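You operate a simulated robot arm through the tools that you are given. There is no shell and no other tool. Be economical: measure what you need, move in short steps, check, and stop when the job is done.

Carry out the task below with a simulated robot arm. There is one attempt and no reset: what you move stays moved.

TASK
Send the bruised apple down the reject chute and put the loose apple in its place.
Fine: in the cell where the bruised one lay; add one on the counter.
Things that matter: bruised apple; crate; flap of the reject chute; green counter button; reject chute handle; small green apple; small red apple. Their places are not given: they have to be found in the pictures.

It is judged by the outcome, as a careful person would: the job done as asked, and still so three seconds after it is handed in. It fails if anything else is knocked over, pushed out of place, dropped, spilled or broken.

THE ROBOT
A 6-joint arm with a two-finger parallel gripper, fixed in place. Base frame: the origin is at the foot of the arm, x ahead of it, y to its left, z up. Lengths are in m, angles in degrees, forces in N, time in s.
With the tool pointing down near the work surface it reaches from about 0.36 to 0.82 m from the base axis. Its first joint turns from -166.0 to 166.0 degrees. Payload 3.91 kg.
The TCP is the grasp point between the finger pads, 0.03 m short of the fingertips. In the tool frame z runs along the fingers and y along their closing line. Largest opening 0.11 m; finger width 0.02, thickness 0.01; the body of the gripper, 0.048 by 0.112 m, starts 0.055 m behind the TCP.
Orientation is that of the tool frame in the base frame, as a unit quaternion [x, y, z, w]. With the fingers straight down and closing along the base's y, the tool's x points along the base's -x, its y along +y and its z along -z.

THE INTERFACE
- The arm moves only by the tool nudge_tool. Its argument "rows" is one flat list of numbers, 6 for each row, row after row: the shift along the tool's x, y, z in m, then the turn, a rotation vector about the tool's x, y, z in degrees. In form: [tx, ty, tz, ax, ay, az, tx, ty, tz, ax, ay, az, ...]. A call has 1 to 12 rows; each row shifts and turns the commanded pose from where the row before left it, along the tool's axes as they then stand. "fingers" is the finger opening in m, from 0 to 0.11, set as the call begins (left out, the last holds). A row lasts 0.2 s, in which the tool goes at most 0.05 m and 8.6 degrees; a call with a longer step from one row to the next is refused whole, and so is a gripper value outside its range. Where a pose cannot be reached the arm comes as near as it can. A force on the tool above 40 N (or 10 N above the force at the start of the call, whichever is more), or a blocked arm, ends the call early, and 0.2 s more pass. The fingers move at their own pace (about 0.045 m/s each) and stop on an object; they squeeze with about 24 N. The grip force told is the motor's: it shows also when the fingers shut on nothing. Time passes only in rows, and 0.2 s behind the last, so rows that do not move let the fingers close. It gives the time, the measured TCP pose, the force on the tool (base axes), the opening and the grip force at its end, in the units of the frame above (readings bear some noise), with the torque about the TCP (base axes, N m) and any sound that the robot's microphone picked up.
- Cameras (640 x 400 px; columns grow to the right, rows downward): "scene" is fixed at [0.4046, 0.6571, 1.6715]; the picture's right is [-0.90, -0.43, 0.00], its down [-0.28, 0.59, -0.76] and it looks along [0.33, -0.68, -0.65] (base axes); focal length 289 px, centre (320, 200). "wrist" rides on the gripper at [0.077, 0.007, -0.115] in the tool frame; the picture's right is [-0.09, 1.00, 0.00], its down [-0.80, -0.07, -0.59] and it looks along [-0.59, -0.05, 0.80] (tool axes); focal length 270 px, centre (320, 200).
- snapshot(camera): a new picture of that camera. No time passes.
- move_column(by): slides the trunk up (or, below 0, down) by that many m; the arm rides with it, the base frame stays. It gives what a move gives, with no picture.
- probe_pixels(camera, pixels): there is no depth. For up to 12 entries [column, row, z] of the newest picture of that camera ("zoom" is the newest enlarged one), the place [x, y] in the base frame at which the ray of that pixel passes the height z, good to about 0.002 m, but the place of the scene camera against the robot may be out by one fixed shift of up to 0.018 m in any direction. No time passes.
- inspect(camera, box): a new picture of the part [left, top, right, bottom] of that camera's present view, enlarged. No time passes.
- job_done(): hands the job in; it is judged then, once.

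Keep the steps short. Do not move on a guess: measure, check each grasp and each placing, and mend mistakes. In all there are 80 turns and 46 pictures (those below and enlarged ones count). Leave the gripper open and the arm clear of the work at the hand-in unless told otherwise, and finish with a single line.

The tools are called by a JSON object that holds its "api" and its "payload". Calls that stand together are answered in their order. nudge_tool: Moves the arm, as the interface text tells. Its arguments: {"type":"object","properties":{"rows":{"type":"array"},"fingers":{"type":"number"}},"required":["rows"]} The other tools are called the same way: move_column (by) slides the trunk up or down; snapshot (camera) takes a picture; probe_pixels (camera, pixels) gives the place at which the rays of pixels pass given heights; inspect (camera, box) takes an enlarged picture of a part of a camera's view; job_done () hands the job in.

At the start:

```text
t: 0.0
tcp_pos: [0.4973, -0.1045, 1.3206]
tcp_rot: [0.0, 1.0, 0.0, 0.0]
wrist_force: [0.5, -0.1, 0.3]
moment: [0.0, 0.02, 0.0]
gripper_width: 0.1102
finger_force: 0.1
trunk travel left (down, up): [-0.575, 0.035]
```

scene: 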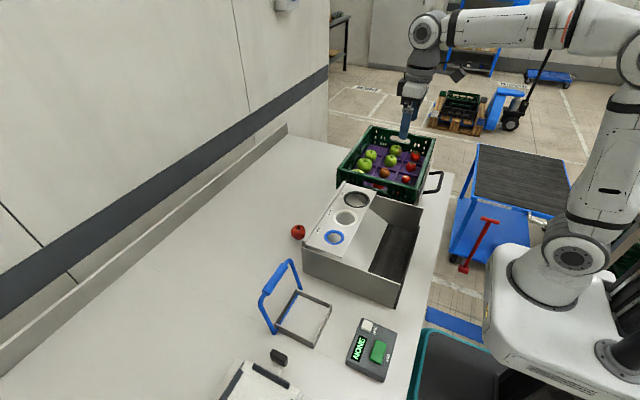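
wrist: 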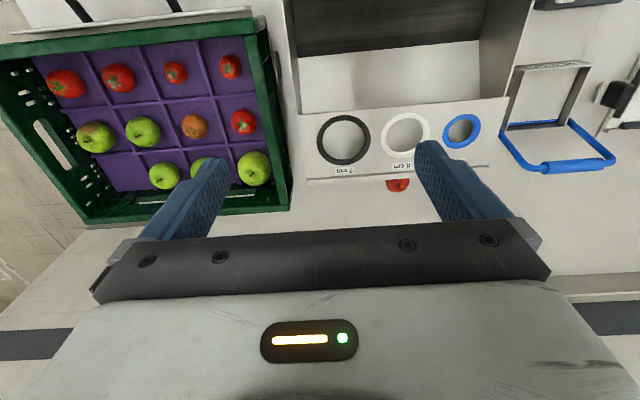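

I see a crate with apples, a box with three rings (gauge?), a loose red apple behind it, a blue handled frame and a counter with a green button. I'll enlarge these areas first.

{"api": "inspect", "payload": {"camera": "scene", "box": [320, 110, 460, 200]}}

{"api": "inspect", "payload": {"camera": "scene", "box": [200, 180, 440, 400]}}

{"api": "inspect", "payload": {"camera": "wrist", "box": [20, 20, 300, 220]}}

{"api": "inspect", "payload": {"camera": "wrist", "box": [280, 0, 640, 220]}}

```text
4.44 times, centred on (390, 155) of scene
```

zoom: 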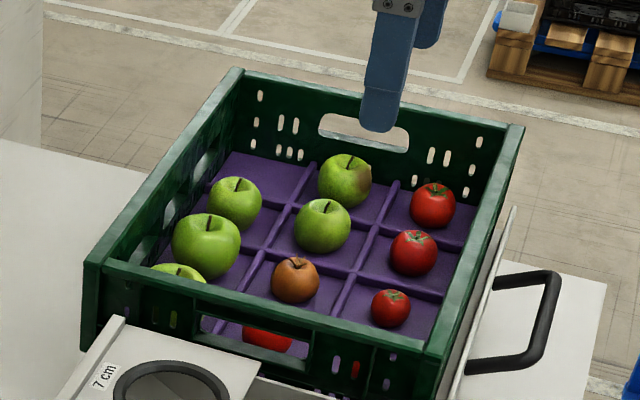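

```text
1.82 times, centred on (320, 290) of scene
```

zoom: 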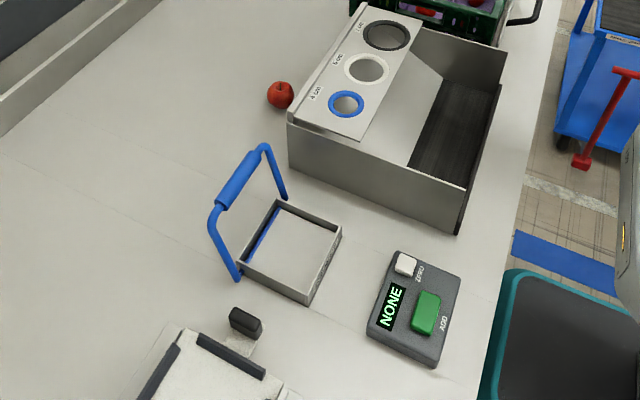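

```text
2.00 times, centred on (160, 120) of wrist
```

zoom: 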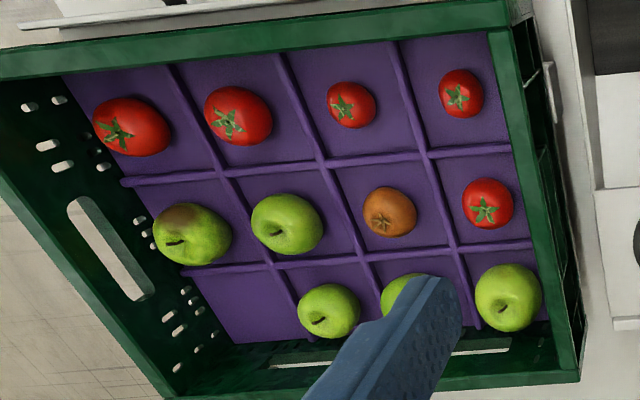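

```text
1.78 times, centred on (460, 110) of wrist
```

zoom: 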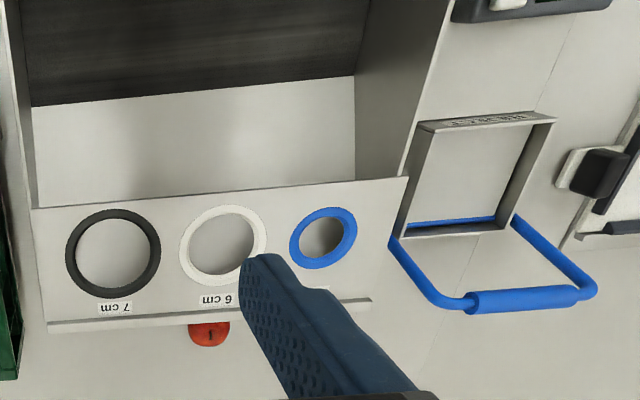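

I'll look closer at the blue-handled frame and its lettering, and at the black handle by the crate.

{"api": "inspect", "payload": {"camera": "wrist", "box": [490, 40, 640, 180]}}

{"api": "inspect", "payload": {"camera": "scene", "box": [240, 250, 400, 400]}}

{"api": "inspect", "payload": {"camera": "scene", "box": [400, 150, 460, 210]}}

```text
2.86 times, centred on (565, 110) of wrist
```

zoom: 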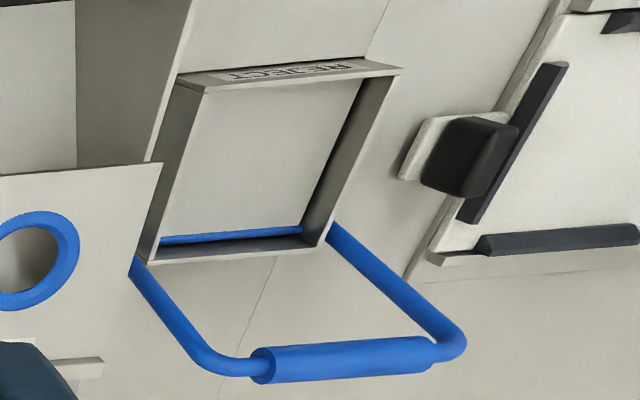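

```text
2.67 times, centred on (320, 325) of scene
```

zoom: 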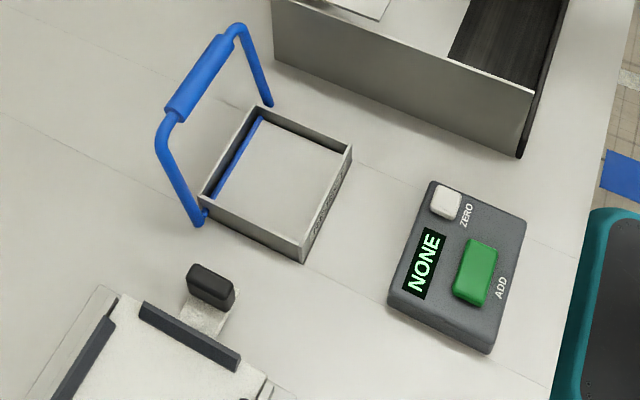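

```text
6.67 times, centred on (430, 180) of scene
```

zoom: 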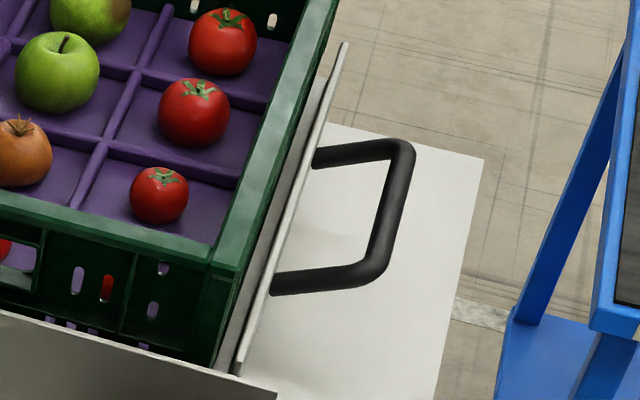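

The frame is lettered "REJECT", so the chute is the blue-handled one. I'll find the heights by matching features (blue ring, REJECT frame corner, crate) between the two cameras.

{"api": "probe_pixels", "payload": {"camera": "scene", "pixels": [[334, 238, 0.8], [334, 238, 1.0], [345, 218, 0.8], [345, 218, 1.0], [317, 347.5, 0.8], [317, 347.5, 1.0], [298, 233, 0.8], [298, 233, 1.0], [268, 343, 0.8]]}}

{"api": "probe_pixels", "payload": {"camera": "wrist", "pixels": [[462, 131, 0.8], [462, 131, 1.0], [405, 135, 0.8], [405, 135, 1.0], [538, 60, 0.8], [538, 60, 1.0], [397, 187, 0.8], [397, 187, 1.0]]}}

```text
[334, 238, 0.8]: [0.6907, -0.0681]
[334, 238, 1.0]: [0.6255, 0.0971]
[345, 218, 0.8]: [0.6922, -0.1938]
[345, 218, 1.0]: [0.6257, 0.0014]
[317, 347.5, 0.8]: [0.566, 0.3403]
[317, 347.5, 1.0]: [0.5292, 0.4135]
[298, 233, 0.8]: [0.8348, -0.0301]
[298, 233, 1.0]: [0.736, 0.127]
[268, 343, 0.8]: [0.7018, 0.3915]
```

```text
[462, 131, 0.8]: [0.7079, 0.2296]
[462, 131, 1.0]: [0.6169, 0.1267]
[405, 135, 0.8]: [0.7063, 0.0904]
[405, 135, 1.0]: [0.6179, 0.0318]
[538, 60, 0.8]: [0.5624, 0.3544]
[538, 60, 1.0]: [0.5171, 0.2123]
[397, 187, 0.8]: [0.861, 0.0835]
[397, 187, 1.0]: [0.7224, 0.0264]
```

The ring top comes out near z ≈ 1.02 and the counter near 0.8. I'll move the tool to y ≈ +0.25, keeping height, to look at the reject chute from above.

{"api": "nudge_tool", "payload": {"rows": [0, 0.045, 0, 0, 0, 0, 0, 0.045, 0, 0, 0, 0, 0, 0.045, 0, 0, 0, 0, 0, 0.045, 0, 0, 0, 0, 0, 0.045, 0, 0, 0, 0, 0, 0.045, 0, 0, 0, 0, 0, 0.045, 0, 0, 0, 0, 0, 0.045, 0, 0, 0, 0]}}

{"api": "move_column", "payload": {"by": -0.15}}

{"api": "snapshot", "payload": {"camera": "wrist"}}

{"api": "snapshot", "payload": {"camera": "scene"}}

```text
t: 1.8
tcp_pos: [0.4979, 0.2536, 1.3183]
tcp_rot: [0.0, 1.0, -0.001, 0.0]
wrist_force: [-0.3, 0.5, 0.5]
moment: [-0.03, -0.03, -0.05]
gripper_width: 0.1099
finger_force: 0.1
trunk travel left (down, up): [-0.575, 0.035]
```

```text
t: 3.5
tcp_pos: [0.4975, 0.2529, 1.1683]
tcp_rot: [0.001, 1.0, -0.001, -0.001]
wrist_force: [-0.1, 0.7, 0.1]
moment: [-0.02, 0.0, -0.03]
gripper_width: 0.1103
finger_force: 0.0
trunk travel left (down, up): [-0.425, 0.185]
```

```text
36 pictures are left
```

wrist: 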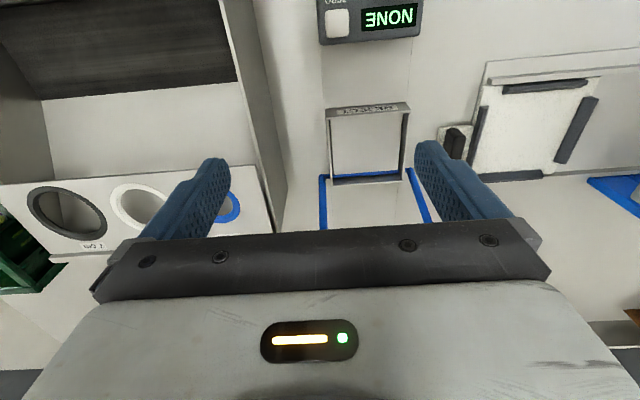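

```text
35 pictures are left
```

scene: 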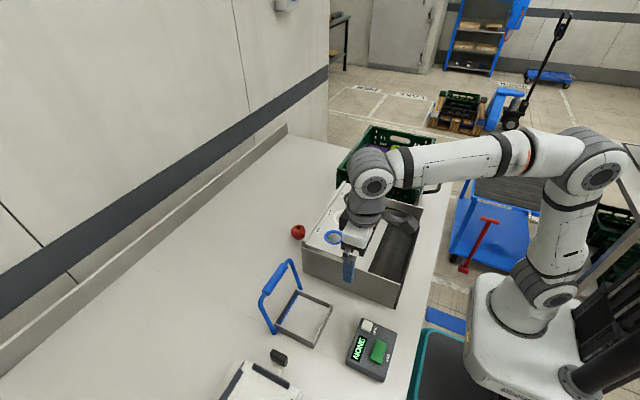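

Now I match the REJECT frame's corners in both pictures to get height, position and the scene camera's shift.

{"api": "probe_pixels", "payload": {"camera": "wrist", "pixels": [[326, 111, 0.8], [326, 111, 0.9], [409, 104, 0.8], [409, 104, 0.9], [331, 184, 0.8], [331, 184, 0.9], [402, 179, 0.8], [402, 179, 0.9], [336, 23, 0.8], [336, 23, 0.9]]}}

{"api": "probe_pixels", "payload": {"camera": "scene", "pixels": [[332, 306, 0.8], [332, 306, 0.9], [312.5, 342, 0.8], [312.5, 342, 0.9], [295.6, 290, 0.8], [295.6, 290, 0.9], [275, 325, 0.8], [275, 325, 0.9], [367, 326, 0.8], [367, 326, 0.9]]}}

{"api": "inspect", "payload": {"camera": "wrist", "box": [300, 80, 440, 240]}}

```text
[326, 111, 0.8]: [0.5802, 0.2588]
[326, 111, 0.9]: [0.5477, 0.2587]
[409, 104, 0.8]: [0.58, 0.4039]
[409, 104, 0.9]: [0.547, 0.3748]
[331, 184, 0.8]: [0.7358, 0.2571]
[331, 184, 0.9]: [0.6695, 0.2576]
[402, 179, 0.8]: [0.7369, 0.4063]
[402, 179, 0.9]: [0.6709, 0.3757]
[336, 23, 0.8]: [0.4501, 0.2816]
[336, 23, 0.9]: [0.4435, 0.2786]
```

```text
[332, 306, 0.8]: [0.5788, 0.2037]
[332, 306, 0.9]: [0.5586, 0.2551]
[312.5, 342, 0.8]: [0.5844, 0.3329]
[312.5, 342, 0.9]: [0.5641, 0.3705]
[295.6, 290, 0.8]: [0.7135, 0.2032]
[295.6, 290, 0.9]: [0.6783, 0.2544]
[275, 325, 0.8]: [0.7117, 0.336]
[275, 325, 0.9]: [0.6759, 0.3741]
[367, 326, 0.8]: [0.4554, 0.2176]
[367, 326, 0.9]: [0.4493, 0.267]
```

```text
2.50 times, centred on (370, 160) of wrist
```

zoom: 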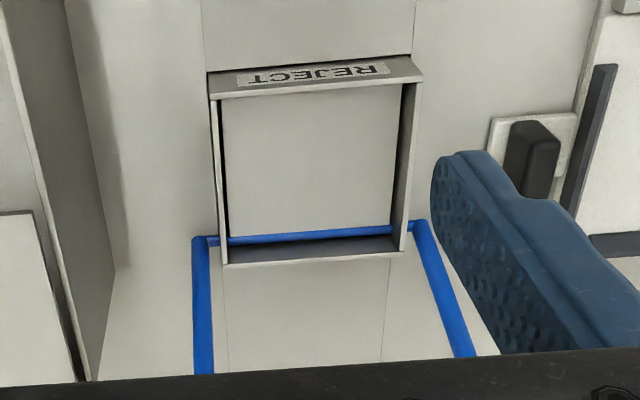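

Triangulating: frame top z ≈ 0.92, and the handle grip lies at about (0.69, 0.317, 1.034), nearly upright over a shaft at the frame's back edge. I'll test the handle with closed fingers: first come down in front of the bar.

{"api": "nudge_tool", "payload": {"rows": [-0.035, 0.032, 0, 0, 0, 0, -0.045, 0.032, 0, 0, 0, 0, -0.045, 0, 0, 0, 0, 0, 0, 0, 0, 0, 0, 0, 0, 0, 0.045, 0, 0, 0, 0, 0, 0.045, 0, 0, 0, 0, 0, 0.045, 0, 0, 0], "fingers": 0}}

{"api": "inspect", "payload": {"camera": "scene", "box": [220, 220, 400, 370]}}

{"api": "snapshot", "payload": {"camera": "wrist"}}

```text
refused: row 2 steps farther than a row can; nothing moved
```

```text
2.67 times, centred on (310, 295) of scene
```

zoom: 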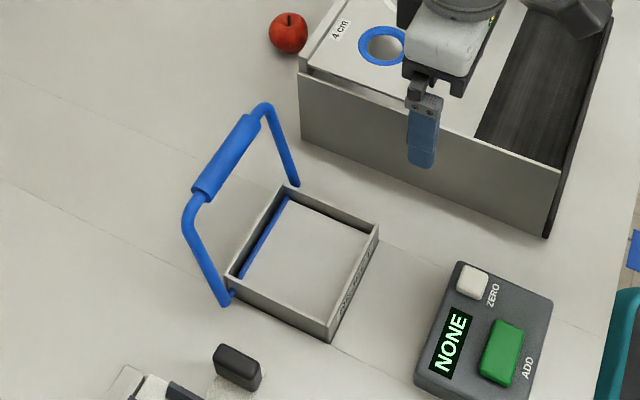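

```text
32 pictures are left
```

wrist: 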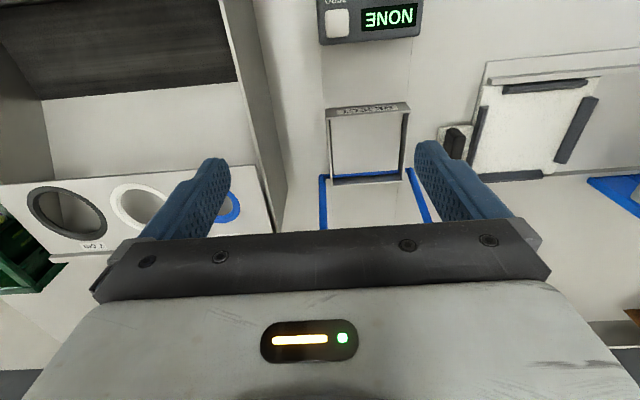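

That call was refused (row too long). Repeating with shorter steps; I won't spend a picture alongside until it has worked.

{"api": "nudge_tool", "payload": {"rows": [-0.03, 0.032, 0, 0, 0, 0, -0.03, 0.032, 0, 0, 0, 0, -0.04, 0, 0, 0, 0, 0, -0.035, 0, 0, 0, 0, 0, 0, 0, 0.045, 0, 0, 0, 0, 0, 0.045, 0, 0, 0, 0, 0, 0.04, 0, 0, 0], "fingers": 0}}

{"api": "inspect", "payload": {"camera": "scene", "box": [220, 220, 400, 370]}}

```text
t: 5.2
tcp_pos: [0.6328, 0.3169, 1.0378]
tcp_rot: [0.0, 1.0, 0.001, -0.001]
wrist_force: [0.0, -0.3, 0.4]
moment: [-0.03, 0.02, 0.0]
gripper_width: 0.0
finger_force: 24.6
trunk travel left (down, up): [-0.425, 0.185]
```

```text
2.67 times, centred on (310, 295) of scene
```

zoom: 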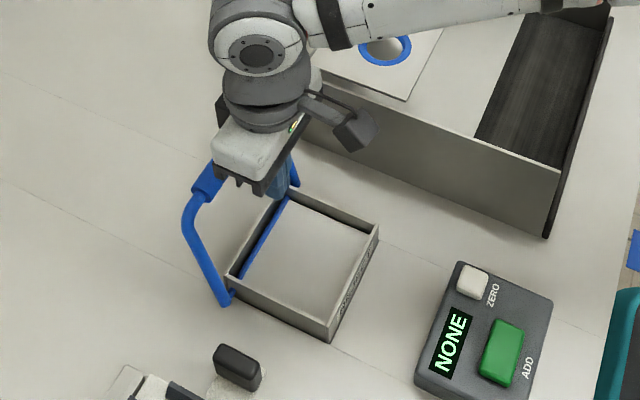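

The fingers are in front of the bar, within the loop. I push gently toward +x in small steps to feel the handle.

{"api": "nudge_tool", "payload": {"rows": [-0.015, 0, 0, 0, 0, 0, -0.015, 0, 0, 0, 0, 0, -0.01, 0, 0, 0, 0, 0, -0.008, 0, 0, 0, 0, 0, -0.008, 0, 0, 0, 0, 0]}}

{"api": "inspect", "payload": {"camera": "scene", "box": [220, 220, 400, 370]}}

```text
t: 6.0
tcp_pos: [0.6662, 0.3165, 1.0369]
tcp_rot: [-0.001, 1.0, -0.003, -0.008]
wrist_force: [-23.1, -4.6, 3.1]
moment: [-0.07, 0.23, -0.05]
gripper_width: 0.0002
finger_force: 24.7
trunk travel left (down, up): [-0.425, 0.185]
stopped in row 4: the force on the tool passed its limit at 50 N (the readings are from after the stop); the commanded pose is now the measured one
```

```text
2.67 times, centred on (310, 295) of scene
```

zoom: 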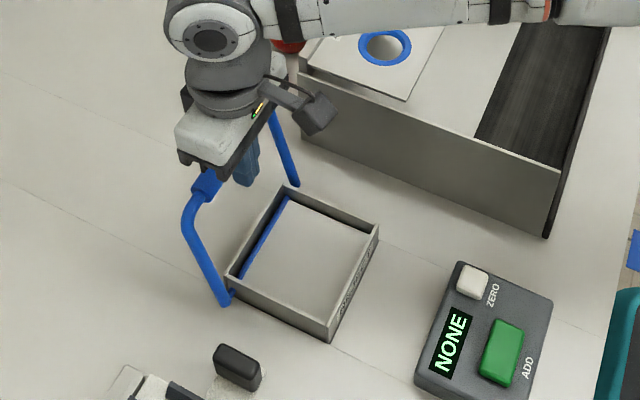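

The handle is firm against +x (50 N stop), so it opens by pulling toward the robot, dropping the flap. The plan is to lay the bruised apple on the closed flap and then pull. I back off, rise, and go over the crate to look.

{"api": "nudge_tool", "payload": {"rows": [0.03, 0, 0, 0, 0, 0, 0, 0, -0.045, 0, 0, 0, 0, 0, -0.045, 0, 0, 0, 0, 0, -0.045, 0, 0, 0, 0, 0, -0.045, 0, 0, 0, 0.03, -0.03, 0, 0, 0, 0, 0.03, -0.03, 0, 0, 0, 0, 0.03, -0.03, 0, 0, 0, 0, 0.02, -0.04, 0, 0, 0, 0, 0, -0.045, 0, 0, 0, 0, 0, -0.045, 0, 0, 0, 0, 0, -0.045, 0, 0, 0, 0], "fingers": 0.11}}

{"api": "nudge_tool", "payload": {"rows": [0, -0.045, 0, 0, 0, 0, 0, -0.045, 0, 0, 0, 0, 0, -0.045, 0, 0, 0, 0, 0, -0.045, 0, 0, 0, 0, 0, -0.045, 0, 0, 0, 0, 0, -0.045, 0, 0, 0, 0, 0, -0.045, 0, 0, 0, 0, 0, -0.045, 0, 0, 0, 0, 0, -0.045, 0, 0, 0, 0, 0, -0.045, 0, 0, 0, 0, 0, -0.04, 0, 0, 0, 0]}}

{"api": "snapshot", "payload": {"camera": "wrist"}}

```text
t: 8.7
tcp_pos: [0.5242, 0.0437, 1.2081]
tcp_rot: [0.0, 1.0, -0.002, -0.009]
wrist_force: [-0.3, -0.1, 0.2]
moment: [-0.01, 0.01, -0.02]
gripper_width: 0.1101
finger_force: 0.1
out of reach, approached as far as the arm can: row 5
trunk travel left (down, up): [-0.425, 0.185]
```

```text
t: 11.1
tcp_pos: [0.5239, -0.4459, 1.2135]
tcp_rot: [0.0, 1.0, -0.001, -0.009]
wrist_force: [0.8, 0.1, -0.5]
moment: [0.01, 0.03, -0.01]
gripper_width: 0.11
finger_force: 0.1
trunk travel left (down, up): [-0.425, 0.185]
```

```text
29 pictures are left
```

wrist: 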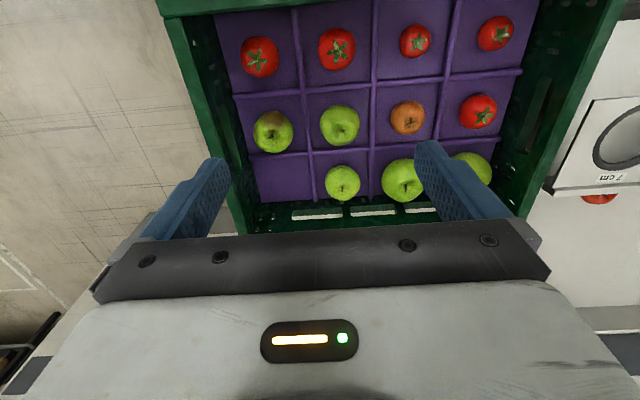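

The bruised apple (brown spot) is at (272,131), triangulated to about (0.58, −0.516, 0.98); the crate rim is z ≈ 1.06, close on its −y side, so I'll grasp closing along x. I move above it and turn the tool 90°.

{"api": "nudge_tool", "payload": {"rows": [-0.028, -0.035, 0, 0, 0, 0, -0.028, -0.035, 0, 0, 0, 0]}}

{"api": "nudge_tool", "payload": {"rows": [0, 0, 0, 0, 0, 8.18, 0, 0, 0, 0, 0, 8.18, 0, 0, 0, 0, 0, 8.18, 0, 0, 0, 0, 0, 8.18, 0, 0, 0, 0, 0, 8.18, 0, 0, 0, 0, 0, 8.18, 0, 0, 0, 0, 0, 8.18, 0, 0, 0, 0, 0, 8.18, 0, 0, 0, 0, 0, 8.18, 0, 0, 0, 0, 0, 8.18, 0, 0, 0, 0, 0, 8.18]}}

{"api": "snapshot", "payload": {"camera": "wrist"}}

```text
t: 11.7
tcp_pos: [0.5326, -0.4602, 1.1957]
tcp_rot: [-0.001, 1.0, -0.002, -0.009]
wrist_force: [0.6, -0.5, -0.1]
moment: [0.02, 0.01, -0.02]
gripper_width: 0.1101
finger_force: 0.1
out of reach, approached as far as the arm can: row 1, 2
trunk travel left (down, up): [-0.425, 0.185]
```

```text
t: 14.1
tcp_pos: [0.5331, -0.4577, 1.1941]
tcp_rot: [0.707, 0.707, -0.008, -0.005]
wrist_force: [0.2, -0.4, -0.3]
moment: [0.01, -0.01, 0.0]
gripper_width: 0.1102
finger_force: 0.0
trunk travel left (down, up): [-0.425, 0.185]
```

```text
28 pictures are left
```

wrist: 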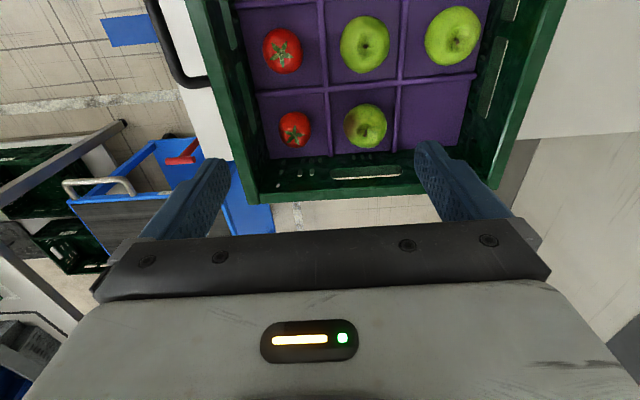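

The arm was short of reach at that height; raising the trunk and lowering the arm will restore it. First, probe the apple at (366,126) and the crate rim in this view.

{"api": "probe_pixels", "payload": {"camera": "wrist", "pixels": [[366, 126, 0.98], [366, 126, 0.96], [344, 126, 0.97], [388, 124, 0.97], [366, 103, 0.97], [300, 190, 1.06], [425, 182, 1.06], [250, 202, 1.06], [520, 185, 1.06]]}}

{"api": "move_column", "payload": {"by": 0.16}}

```text
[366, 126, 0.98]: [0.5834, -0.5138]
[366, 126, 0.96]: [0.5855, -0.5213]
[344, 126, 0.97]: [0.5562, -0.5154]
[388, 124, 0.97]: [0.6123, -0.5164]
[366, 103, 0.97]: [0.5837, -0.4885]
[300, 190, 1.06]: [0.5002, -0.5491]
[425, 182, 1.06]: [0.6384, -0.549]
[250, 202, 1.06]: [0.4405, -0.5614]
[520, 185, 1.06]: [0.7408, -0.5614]
```

```text
t: 15.9
tcp_pos: [0.5336, -0.4582, 1.3536]
tcp_rot: [0.706, 0.708, -0.008, -0.005]
wrist_force: [-0.5, 0.0, -0.2]
moment: [-0.01, 0.01, -0.03]
gripper_width: 0.1101
finger_force: 0.1
trunk travel left (down, up): [-0.585, 0.025]
```

Apple centre ≈ (0.584, −0.515), about 0.058 m wide; rim inside edge at y ≈ −0.549. I lower the arm and move above it, then check.

{"api": "nudge_tool", "payload": {"rows": [0, 0, 0.045, 0, 0, 0, 0, 0, 0.045, 0, 0, 0, 0, 0, 0.045, 0, 0, 0, -0.028, 0.025, 0.025, 0, 0, 0, -0.027, 0.026, 0, 0, 0, 0, 0, 0, 0, 0, 0, 0], "fingers": 0.09}}

{"api": "snapshot", "payload": {"camera": "wrist"}}

```text
t: 17.3
tcp_pos: [0.5812, -0.5124, 1.1944]
tcp_rot: [0.707, 0.707, -0.008, -0.004]
wrist_force: [-0.6, 0.5, 0.6]
moment: [0.01, -0.01, 0.01]
gripper_width: 0.09
finger_force: 0.0
trunk travel left (down, up): [-0.585, 0.025]
```

```text
27 pictures are left
```

wrist: 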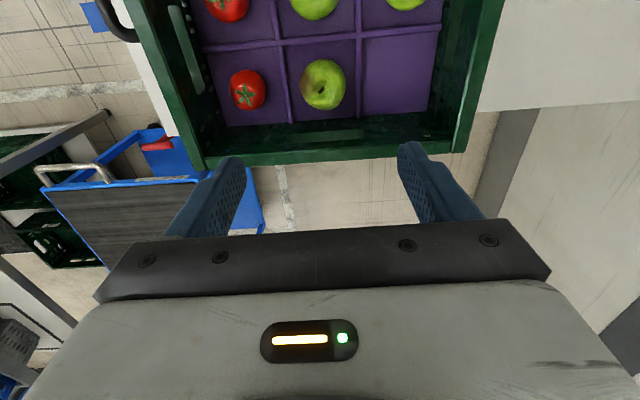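

The apple is at (323,84). I probe it at several heights to fix its height from two views.

{"api": "probe_pixels", "payload": {"camera": "wrist", "pixels": [[323, 84, 0.98], [323, 84, 0.96], [323, 84, 0.94], [302, 85, 0.96], [346, 84, 0.96], [323, 60, 0.96], [323, 109, 0.96], [320, 125, 0.93], [320, 150, 1.06], [370, 75, 0.93], [287, 80, 0.93]]}}

```text
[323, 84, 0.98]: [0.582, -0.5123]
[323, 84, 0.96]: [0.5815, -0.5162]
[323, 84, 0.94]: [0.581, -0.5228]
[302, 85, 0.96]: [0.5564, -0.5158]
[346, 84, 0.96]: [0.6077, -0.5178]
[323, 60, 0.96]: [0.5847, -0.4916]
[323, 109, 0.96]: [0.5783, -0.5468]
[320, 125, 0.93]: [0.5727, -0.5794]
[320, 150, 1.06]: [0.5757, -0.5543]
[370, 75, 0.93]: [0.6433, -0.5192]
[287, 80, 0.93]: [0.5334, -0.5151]
```

Apple centre ≈ (0.582, −0.515, 0.975). I correct the 1° tool tilt, narrow the opening to 0.08 and descend in steps.

{"api": "nudge_tool", "payload": {"rows": [-0.002, 0.001, 0.02, -1.0, 0.33, 0, 0, 0, 0.045, 0, 0, 0, 0, 0, 0.045, 0, 0, 0, 0, 0, 0.04, 0, 0, 0, 0, 0, 0.03, 0, 0, 0, 0, 0, 0.02, 0, 0, 0], "fingers": 0.08}}

{"api": "snapshot", "payload": {"camera": "wrist"}}

{"api": "inspect", "payload": {"camera": "scene", "box": [320, 110, 460, 200]}}

```text
t: 18.7
tcp_pos: [0.5834, -0.5145, 0.9963]
tcp_rot: [0.706, 0.708, 0.0, 0.003]
wrist_force: [-0.4, 0.9, 12.3]
moment: [0.12, 0.19, 0.13]
gripper_width: 0.0794
finger_force: 0.1
trunk travel left (down, up): [-0.585, 0.025]
```

```text
26 pictures are left
```

wrist: 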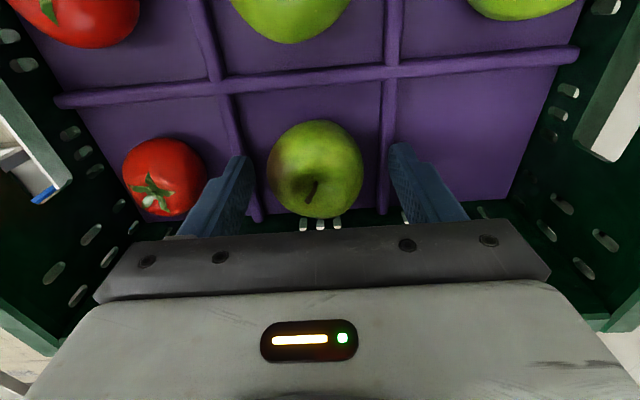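

```text
4.44 times, centred on (390, 155) of scene
```

zoom: 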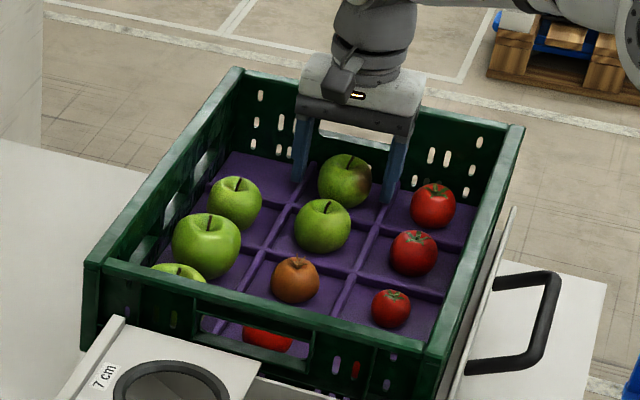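

12 N upward: the fingertips rest on the cell dividers. I rise a little, narrow to 0.066 and go down again inside the cell.

{"api": "nudge_tool", "payload": {"rows": [0, 0, -0.008, 0, 0, 0, 0, 0, 0, 0, 0, 0, 0, 0, 0.008, 0, 0, 0, 0, 0, 0.006, 0, 0, 0, 0, 0, 0.005, 0, 0, 0], "fingers": 0.066}}

```text
t: 19.8
tcp_pos: [0.5848, -0.5166, 0.9969]
tcp_rot: [0.707, 0.708, 0.0, 0.008]
wrist_force: [-3.4, 3.2, 19.3]
moment: [0.23, 0.95, -0.16]
gripper_width: 0.0681
finger_force: 1.5
trunk travel left (down, up): [-0.585, 0.025]
stopped in row 5: the force on the tool passed its limit at 45 N (the readings are from after the stop); the commanded pose is now the measured one
```

Still blocked, mostly on the −x finger (moment about y 0.95). I rise 6 mm and look closely.

{"api": "nudge_tool", "payload": {"rows": [0, 0, -0.006, 0, 0, 0, 0, 0, 0, 0, 0, 0]}}

{"api": "inspect", "payload": {"camera": "wrist", "box": [200, 100, 440, 240]}}

```text
t: 20.4
tcp_pos: [0.5849, -0.518, 0.9982]
tcp_rot: [0.706, 0.709, 0.001, 0.006]
wrist_force: [0.2, 0.6, -0.6]
moment: [-0.03, 0.01, -0.02]
gripper_width: 0.0661
finger_force: 0.1
trunk travel left (down, up): [-0.585, 0.025]
```

```text
2.67 times, centred on (320, 170) of wrist
```

zoom: 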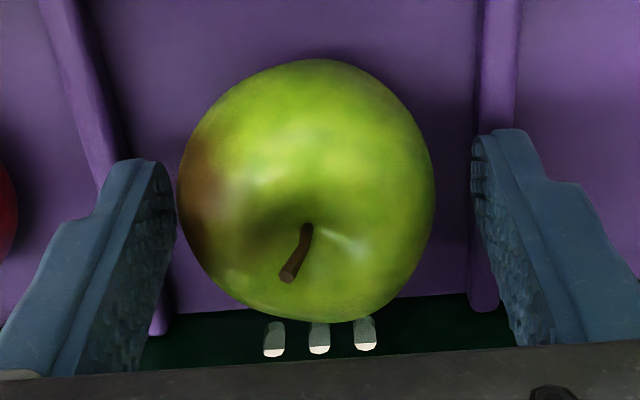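

I'll probe the apple's centre, edges and the dividers from here.

{"api": "probe_pixels", "payload": {"camera": "wrist", "pixels": [[314.5, 171, 0.975], [267, 175, 0.975], [362, 172, 0.975], [314, 122, 0.975], [314, 220, 0.975], [231, 130, 0.955], [387, 120, 0.955], [240, 150, 0.955], [385, 150, 0.955]]}}

```text
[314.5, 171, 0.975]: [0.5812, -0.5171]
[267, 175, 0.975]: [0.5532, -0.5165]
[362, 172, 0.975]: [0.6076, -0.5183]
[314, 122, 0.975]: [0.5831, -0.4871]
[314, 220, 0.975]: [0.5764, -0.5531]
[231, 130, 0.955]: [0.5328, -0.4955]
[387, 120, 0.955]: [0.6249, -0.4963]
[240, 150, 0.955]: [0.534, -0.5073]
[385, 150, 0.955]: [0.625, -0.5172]
```

The dividers' clear gap (~0.074) is too narrow for deeper fingers; but the tips at 0.968 are below the apple's equator (0.975). I centre the tool on x = 0.580 and close here.

{"api": "nudge_tool", "payload": {"rows": [0.001, -0.0045, 0, 0, 0, 0, 0, 0, 0.002, 0, 0, 0, 0, 0, 0, 0, 0, 0]}}

{"api": "nudge_tool", "payload": {"rows": [0, 0, 0, 0, 0, 0, 0, 0, 0, 0, 0, 0, 0, 0, 0, 0, 0, 0], "fingers": 0.03}}

```text
t: 21.2
tcp_pos: [0.5799, -0.517, 0.996]
tcp_rot: [0.707, 0.708, 0.0, 0.006]
wrist_force: [-0.2, -0.2, 2.3]
moment: [0.06, 0.05, -0.01]
gripper_width: 0.0659
finger_force: 0.1
trunk travel left (down, up): [-0.585, 0.025]
```

```text
t: 22.0
tcp_pos: [0.5793, -0.5167, 0.9971]
tcp_rot: [0.707, 0.708, 0.001, 0.006]
wrist_force: [-1.4, -0.5, 0.8]
moment: [0.02, 0.02, 0.01]
gripper_width: 0.0518
finger_force: 23.9
trunk travel left (down, up): [-0.585, 0.025]
```

Fingers hold at 0.0518 with 24 N. I lift 3 cm slowly and check.

{"api": "nudge_tool", "payload": {"rows": [0, 0, -0.01, 0, 0, 0, 0, 0, -0.01, 0, 0, 0, 0, 0, -0.015, 0, 0, 0]}}

{"api": "snapshot", "payload": {"camera": "wrist"}}

```text
t: 22.8
tcp_pos: [0.5794, -0.5175, 1.0304]
tcp_rot: [0.706, 0.708, 0.001, 0.006]
wrist_force: [-0.8, 0.8, -0.1]
moment: [-0.01, 0.0, 0.01]
gripper_width: 0.03
finger_force: 0.0
trunk travel left (down, up): [-0.585, 0.025]
```

```text
23 pictures are left
```

wrist: 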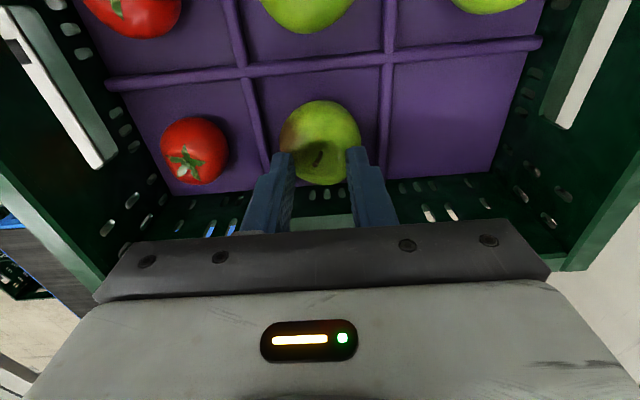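

It slipped out: the apple is still in its cell, and the pads only caught its upper half. There's more room along the cell's diagonal. First I regrip its top at the same height and drag it 2 cm toward +y to the cell's middle, off the wall.

{"api": "nudge_tool", "payload": {"rows": [0, 0, 0, 0, 0, 0, 0, 0, 0, 0, 0, 0, 0, 0, 0.015, 0, 0, 0, 0, 0, 0.015, 0, 0, 0, 0, 0, 0.004, 0, 0, 0], "fingers": 0.066}}

{"api": "nudge_tool", "payload": {"rows": [0, 0, 0, 0, 0, 0, 0, 0, 0, 0, 0, 0, 0, 0, 0, 0, 0, 0, 0.005, 0, 0, 0, 0, 0, 0.005, 0, 0, 0, 0, 0, 0.005, 0, 0, 0, 0, 0, 0.005, 0, 0, 0, 0, 0], "fingers": 0.048}}

{"api": "nudge_tool", "payload": {"rows": [0, 0, 0, 0, 0, 0, 0, 0, -0.03, 0, 0, 0, 0, 0, -0.04, 0, 0, 0], "fingers": 0.066}}

{"api": "snapshot", "payload": {"camera": "wrist"}}

```text
t: 24.0
tcp_pos: [0.5818, -0.5182, 0.9971]
tcp_rot: [0.707, 0.707, 0.001, 0.006]
wrist_force: [0.0, 0.1, -0.4]
moment: [0.01, 0.0, -0.01]
gripper_width: 0.066
finger_force: 0.0
trunk travel left (down, up): [-0.585, 0.025]
```

```text
t: 25.6
tcp_pos: [0.5794, -0.4984, 0.9989]
tcp_rot: [0.707, 0.708, 0.002, 0.006]
wrist_force: [0.8, -5.9, 4.7]
moment: [-0.05, 0.0, 0.01]
gripper_width: 0.0515
finger_force: 23.8
trunk travel left (down, up): [-0.585, 0.025]
```

```text
t: 26.4
tcp_pos: [0.5801, -0.4949, 1.066]
tcp_rot: [0.706, 0.708, 0.001, 0.005]
wrist_force: [-0.8, 0.4, 0.4]
moment: [0.0, 0.03, -0.03]
gripper_width: 0.066
finger_force: 0.1
trunk travel left (down, up): [-0.585, 0.025]
```

```text
22 pictures are left
```

wrist: 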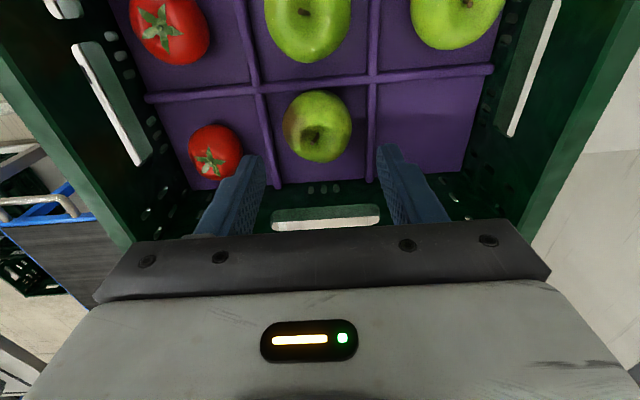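

The apple moved toward the cell's middle. I probe its centre (318,126), the dividers and the floor edge.

{"api": "probe_pixels", "payload": {"camera": "wrist", "pixels": [[318, 126, 0.965], [284, 127, 0.965], [352, 127, 0.965], [318, 91, 0.965], [318, 163, 0.965], [265, 120, 0.966], [372, 120, 0.966], [318, 80, 0.966], [320, 182, 0.94]]}}

```text
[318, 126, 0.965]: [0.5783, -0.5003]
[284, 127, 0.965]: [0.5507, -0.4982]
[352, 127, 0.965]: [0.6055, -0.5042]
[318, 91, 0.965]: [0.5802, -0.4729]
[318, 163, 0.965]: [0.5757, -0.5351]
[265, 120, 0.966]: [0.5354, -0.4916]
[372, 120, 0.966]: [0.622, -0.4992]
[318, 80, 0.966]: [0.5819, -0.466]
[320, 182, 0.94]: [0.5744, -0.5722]
```

Apple centre is about (0.578, −0.502), and the dividers are at x 0.535/0.622. I turn the tool to the 45° diagonal and lean it 15° so its body clears the −y rim, then check before descending.

{"api": "nudge_tool", "payload": {"rows": [-0.0075, -0.0013, 0, 0, 0, -7.5, 0, 0, 0, 0, 0, -7.5, 0, 0, 0, 0, 0, -7.5, 0, 0, 0, 0, 0, -7.5, 0, 0, 0, 0, 0, -7.5, 0, 0, 0, 0, 0, -7.5, 0, 0, 0, 5.3, -5.3, 0, 0, 0, 0, 5.3, -5.3, 0, 0, 0, 0, 0, 0, 0], "fingers": 0.062}}

{"api": "snapshot", "payload": {"camera": "wrist"}}

```text
t: 28.4
tcp_pos: [0.5775, -0.5032, 1.0662]
tcp_rot: [0.378, 0.916, -0.122, 0.056]
wrist_force: [0.0, -0.6, 1.1]
moment: [-0.01, -0.02, 0.01]
gripper_width: 0.0618
finger_force: 0.0
trunk travel left (down, up): [-0.585, 0.025]
```

```text
21 pictures are left
```

wrist: 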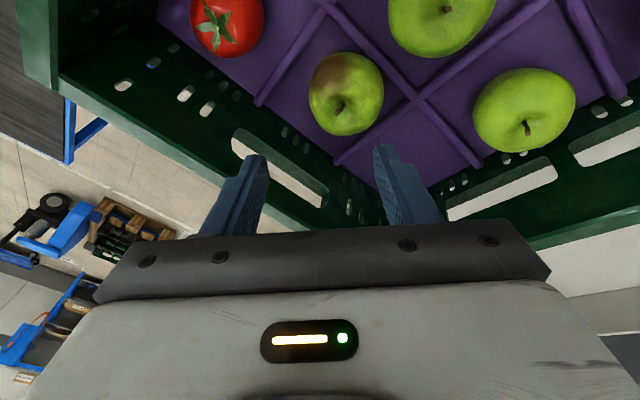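

The tilt is as wanted. I probe the apple and surrounding dividers from this view to check the aim.

{"api": "probe_pixels", "payload": {"camera": "wrist", "pixels": [[346, 93, 0.96], [309, 95, 0.96], [383, 92, 0.96], [350, 54, 0.96], [340, 135, 0.96], [270, 85, 0.966], [380, 128, 0.966], [390, 75, 0.966]]}}

```text
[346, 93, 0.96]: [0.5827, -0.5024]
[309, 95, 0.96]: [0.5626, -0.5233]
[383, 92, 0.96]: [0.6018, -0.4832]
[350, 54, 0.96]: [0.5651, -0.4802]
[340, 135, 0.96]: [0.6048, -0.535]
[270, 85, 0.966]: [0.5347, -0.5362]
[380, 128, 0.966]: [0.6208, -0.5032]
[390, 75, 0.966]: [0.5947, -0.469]
```

Aim is good (apple ≈ (0.582, −0.503), 0.056 across the closing line). I descend vertically 8.5 cm in small steps.

{"api": "nudge_tool", "payload": {"rows": [0.0035, 0.0062, 0.0242, 0, 0, 0, 0.0046, 0.0046, 0.0242, 0, 0, 0, 0.0037, 0.0037, 0.0193, 0, 0, 0, 0.0018, 0.0018, 0.0097, 0, 0, 0, 0.0015, 0.0015, 0.008, 0, 0, 0]}}

{"api": "snapshot", "payload": {"camera": "wrist"}}

```text
t: 29.7
tcp_pos: [0.5836, -0.5041, 0.9912]
tcp_rot: [0.379, 0.915, -0.125, 0.066]
wrist_force: [-1.7, 0.9, 17.9]
moment: [0.49, -0.31, 0.06]
gripper_width: 0.0599
finger_force: 0.1
trunk travel left (down, up): [-0.585, 0.025]
stopped in row 5: the force on the tool passed its limit at 44 N (the readings are from after the stop); the commanded pose is now the measured one
```

```text
20 pictures are left
```

wrist: 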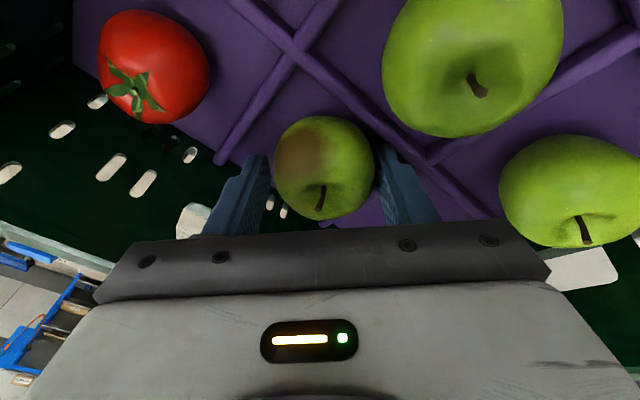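

Contact is at the (+x,+y) finger (tip ≈ 0.955). I lift 3 mm, shift 4 mm away from that corner and try again.

{"api": "nudge_tool", "payload": {"rows": [0, 0, -0.005, 0, 0, 0, 0.0, -0.005, 0, 0, 0, 0, 0.001, 0.001, 0.005, 0, 0, 0, 0.001, 0.001, 0.005, 0, 0, 0, 0.0007, 0.0007, 0.004, 0, 0, 0]}}

```text
t: 30.7
tcp_pos: [0.5837, -0.5084, 0.9915]
tcp_rot: [0.379, 0.914, -0.125, 0.068]
wrist_force: [-1.9, 4.6, 17.3]
moment: [0.59, -0.34, 0.17]
gripper_width: 0.0617
finger_force: 0.0
trunk travel left (down, up): [-0.585, 0.025]
stopped in row 5: the force on the tool passed its limit at 44 N (the readings are from after the stop); the commanded pose is now the measured one
```

The same height again at a shifted place, so that is the floor (≈0.953) and the apple's equator is near 0.98. I rise 1–2 mm, close and lift slowly.

{"api": "nudge_tool", "payload": {"rows": [0, 0.003, -0.001, 0, 0, 0, 0, 0, 0, 0, 0, 0, 0, 0, 0, 0, 0, 0, 0, 0, 0, 0, 0, 0, 0, 0, 0, 0, 0, 0], "fingers": 0.0}}

{"api": "nudge_tool", "payload": {"rows": [-0.0007, -0.0007, -0.004, 0, 0, 0, -0.0007, -0.0007, -0.004, 0, 0, 0, -0.001, -0.001, -0.005, 0, 0, 0, -0.001, -0.001, -0.005, 0, 0, 0]}}

```text
t: 31.9
tcp_pos: [0.5847, -0.5054, 0.9897]
tcp_rot: [0.379, 0.914, -0.126, 0.068]
wrist_force: [12.2, 2.8, 25.2]
moment: [0.43, -0.83, -0.16]
gripper_width: 0.0509
finger_force: 24.2
trunk travel left (down, up): [-0.585, 0.025]
```

```text
t: 32.9
tcp_pos: [0.584, -0.5047, 1.0065]
tcp_rot: [0.378, 0.915, -0.124, 0.066]
wrist_force: [0.3, 0.0, -0.4]
moment: [-0.01, 0.0, -0.02]
gripper_width: 0.0509
finger_force: 24.3
trunk travel left (down, up): [-0.585, 0.025]
```

Still holding at 0.0509. I lift straight up 8 cm more and look.

{"api": "nudge_tool", "payload": {"rows": [-0.0037, -0.0037, -0.0193, 0, 0, 0, -0.0037, -0.0037, -0.0193, 0, 0, 0, -0.0037, -0.0037, -0.0193, 0, 0, 0, -0.0037, -0.0037, -0.0193, 0, 0, 0]}}

{"api": "snapshot", "payload": {"camera": "wrist"}}

```text
t: 33.9
tcp_pos: [0.5822, -0.5043, 1.0869]
tcp_rot: [0.378, 0.915, -0.125, 0.067]
wrist_force: [-0.6, -0.6, -0.1]
moment: [0.0, 0.01, -0.03]
gripper_width: 0.051
finger_force: 24.0
trunk travel left (down, up): [-0.585, 0.025]
```

```text
19 pictures are left
```

wrist: 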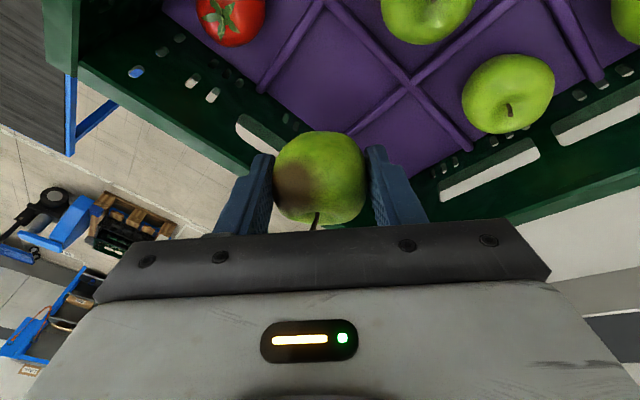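

The bruised apple is held and its cell is empty. I raise to about 1.165, remove the tilt and turn back to the default orientation.

{"api": "nudge_tool", "payload": {"rows": [-0.0037, -0.0037, -0.0193, 0, 0, 0, -0.0037, -0.0037, -0.0193, 0, 0, 0, -0.0037, -0.0037, -0.0193, 0, 0, 0, -0.0037, -0.0037, -0.0193, 0, 0, 0, 0, 0, 0, -5.3, 5.3, 0, 0, 0, 0, -5.3, 5.3, 0, 0, 0, 0, 0, 0, -7.5, 0, 0, 0, 0, 0, -7.5, 0, 0, 0, 0, 0, -7.5, 0, 0, 0, 0, 0, -7.5, 0, 0, 0, 0, 0, -7.5, 0, 0, 0, 0, 0, -7.5]}}

```text
t: 36.5
tcp_pos: [0.5801, -0.5016, 1.166]
tcp_rot: [-0.002, 1.0, -0.01, 0.013]
wrist_force: [0.1, 0.4, -0.3]
moment: [-0.01, 0.02, 0.0]
gripper_width: 0.0511
finger_force: 23.5
trunk travel left (down, up): [-0.585, 0.025]
```

Still held. I level the tool and carry the apple to y ≈ 0.315, staying above everything.

{"api": "nudge_tool", "payload": {"rows": [0, 0.03, 0, -1.15, 1.5, 0, 0, 0.045, 0, 0, 0, 0, 0, 0.045, 0, 0, 0, 0, 0, 0.045, 0, 0, 0, 0, 0, 0.045, 0, 0, 0, 0, 0, 0.045, 0, 0, 0, 0, 0, 0.045, 0, 0, 0, 0, 0, 0.045, 0, 0, 0, 0, 0, 0.045, 0, 0, 0, 0, 0, 0.045, 0, 0, 0, 0]}}

{"api": "nudge_tool", "payload": {"rows": [0, 0.045, 0, 0, 0, 0, 0, 0.045, 0, 0, 0, 0, 0, 0.045, 0, 0, 0, 0, 0, 0.045, 0, 0, 0, 0, 0, 0.045, 0, 0, 0, 0, 0, 0.045, 0, 0, 0, 0, 0, 0.045, 0, 0, 0, 0, 0, 0.045, 0, 0, 0, 0, 0, 0.02, 0, 0, 0, 0, 0, 0, 0, 0, 0, 0]}}

{"api": "snapshot", "payload": {"camera": "wrist"}}

```text
t: 38.7
tcp_pos: [0.5787, -0.0681, 1.1642]
tcp_rot: [-0.002, 1.0, 0.0, 0.001]
wrist_force: [-0.1, -0.3, -1.3]
moment: [-0.01, -0.01, 0.03]
gripper_width: 0.0506
finger_force: 24.0
trunk travel left (down, up): [-0.585, 0.025]
```

```text
t: 40.9
tcp_pos: [0.5779, 0.3113, 1.165]
tcp_rot: [-0.002, 1.0, 0.0, 0.0]
wrist_force: [-0.6, -0.2, -0.8]
moment: [0.0, 0.02, -0.02]
gripper_width: 0.0507
finger_force: 23.9
trunk travel left (down, up): [-0.585, 0.025]
```

```text
18 pictures are left
```

wrist: 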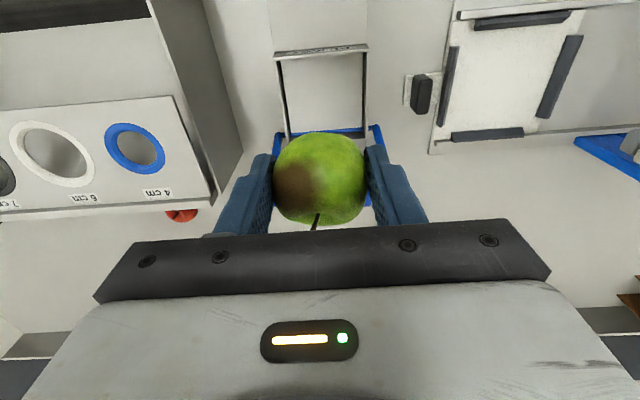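

The apple is above the chute. I probe the frame's front corners (276,56), (368,48) to compare with the earlier view and fix height.

{"api": "probe_pixels", "payload": {"camera": "wrist", "pixels": [[276, 56, 0.9], [276, 56, 0.92], [276, 56, 0.88], [368, 47, 0.9], [368, 47, 0.92], [286, 135, 0.9], [363, 130, 0.9]]}}

```text
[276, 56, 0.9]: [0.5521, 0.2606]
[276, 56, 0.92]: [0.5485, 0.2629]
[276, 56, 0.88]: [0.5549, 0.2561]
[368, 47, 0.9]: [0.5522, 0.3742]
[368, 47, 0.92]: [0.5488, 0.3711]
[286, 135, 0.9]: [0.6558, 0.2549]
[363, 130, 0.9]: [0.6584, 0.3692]
```

Frame centre ≈ (0.605, 0.315), top ≈ 0.905. I centre over it and lower in steps.

{"api": "nudge_tool", "payload": {"rows": [-0.026, 0.004, 0, 0, 0, 0, 0, 0, 0.042, 0, 0, 0, 0, 0, 0.042, 0, 0, 0, 0, 0, 0.042, 0, 0, 0, 0, 0, 0.042, 0, 0, 0, 0, 0, 0.03, 0, 0, 0, 0, 0, 0.01, 0, 0, 0, 0, 0, 0, 0, 0, 0]}}

{"api": "snapshot", "payload": {"camera": "wrist"}}

{"api": "inspect", "payload": {"camera": "scene", "box": [220, 220, 400, 370]}}

```text
t: 42.7
tcp_pos: [0.6031, 0.3154, 0.9572]
tcp_rot: [-0.001, 1.0, 0.0, 0.0]
wrist_force: [0.9, 0.4, -0.2]
moment: [0.01, -0.02, 0.02]
gripper_width: 0.0505
finger_force: 23.8
trunk travel left (down, up): [-0.585, 0.025]
```

```text
17 pictures are left
```

wrist: 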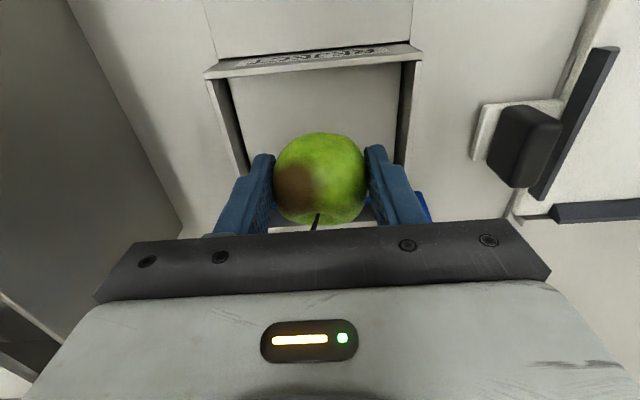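

```text
2.67 times, centred on (310, 295) of scene
```

zoom: 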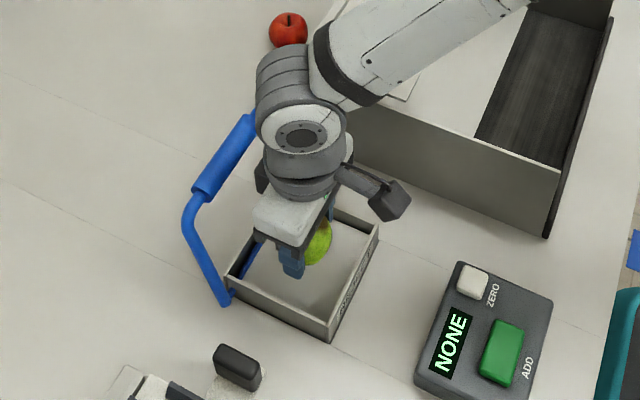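

Centred within the frame. I go on down in small steps until the apple touches the flap.

{"api": "nudge_tool", "payload": {"rows": [0, 0, 0.008, 0, 0, 0, 0, 0, 0.008, 0, 0, 0, 0, 0, 0.006, 0, 0, 0, 0, 0, 0.006, 0, 0, 0]}}

```text
t: 43.7
tcp_pos: [0.6037, 0.3165, 0.9299]
tcp_rot: [-0.002, 1.0, 0.0, 0.001]
wrist_force: [-0.1, -1.2, 3.4]
moment: [-0.05, -0.05, 0.0]
gripper_width: 0.051
finger_force: 23.9
trunk travel left (down, up): [-0.585, 0.025]
```

3.4 N: beginning contact. One more few millimetres to confirm, then release to 0.068.

{"api": "nudge_tool", "payload": {"rows": [0, 0, 0.002, 0, 0, 0, 0, 0, 0.002, 0, 0, 0]}}

```text
t: 44.3
tcp_pos: [0.6029, 0.3155, 0.9259]
tcp_rot: [-0.002, 1.0, 0.0, 0.0]
wrist_force: [0.9, -1.4, 4.8]
moment: [-0.11, -0.08, -0.01]
gripper_width: 0.051
finger_force: 24.1
trunk travel left (down, up): [-0.585, 0.025]
```

Contact confirmed. I release to 0.072 and rise straight up, then look.

{"api": "nudge_tool", "payload": {"rows": [0, 0, 0, 0, 0, 0, 0, 0, 0, 0, 0, 0, 0, 0, -0.02, 0, 0, 0, 0, 0, -0.04, 0, 0, 0, 0, 0, -0.045, 0, 0, 0, 0, 0, -0.045, 0, 0, 0], "fingers": 0.072}}

{"api": "snapshot", "payload": {"camera": "wrist"}}

```text
t: 45.7
tcp_pos: [0.602, 0.3178, 1.0772]
tcp_rot: [-0.001, 1.0, 0.001, 0.0]
wrist_force: [-0.2, 0.3, 0.6]
moment: [0.02, -0.03, 0.02]
gripper_width: 0.072
finger_force: 0.1
trunk travel left (down, up): [-0.585, 0.025]
```

```text
15 pictures are left
```

wrist: 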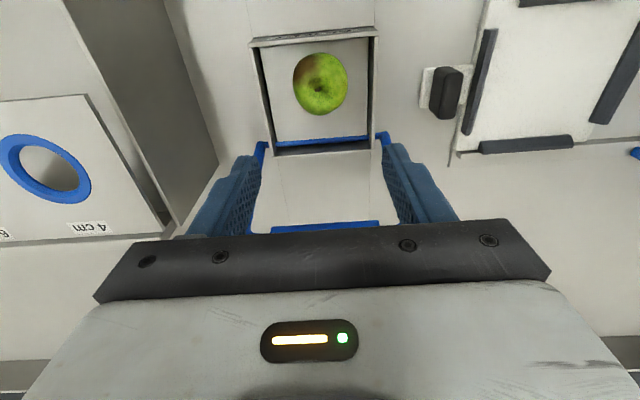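

The bruised apple sits on the flap. The bar grip shows at (325,227). I'll close the fingers, go over the bar and come down behind it, to hook it and pull toward the robot.

{"api": "nudge_tool", "payload": {"rows": [0, 0, -0.04, 0, 0, 0, 0, 0, 0, 0, 0, 0, -0.045, 0, 0, 0, 0, 0, -0.045, 0, 0, 0, 0, 0, -0.035, 0, 0, 0, 0, 0, 0, 0, 0.04, 0, 0, 0, 0, 0, 0.04, 0, 0, 0, 0, 0, 0.027, 0, 0, 0, 0, 0, 0, 0, 0, 0], "fingers": 0}}

{"api": "inspect", "payload": {"camera": "scene", "box": [220, 220, 400, 370]}}

```text
t: 47.7
tcp_pos: [0.7272, 0.3195, 1.0089]
tcp_rot: [-0.002, 1.0, 0.0, -0.001]
wrist_force: [0.7, 0.2, -0.1]
moment: [0.01, 0.0, -0.02]
gripper_width: 0.0
finger_force: 24.4
trunk travel left (down, up): [-0.585, 0.025]
```

```text
2.67 times, centred on (310, 295) of scene
```

zoom: 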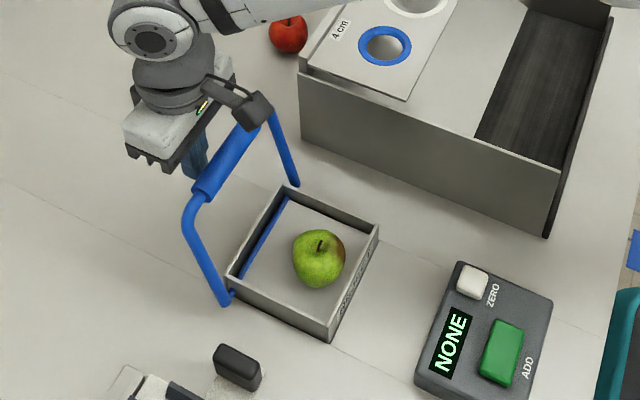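

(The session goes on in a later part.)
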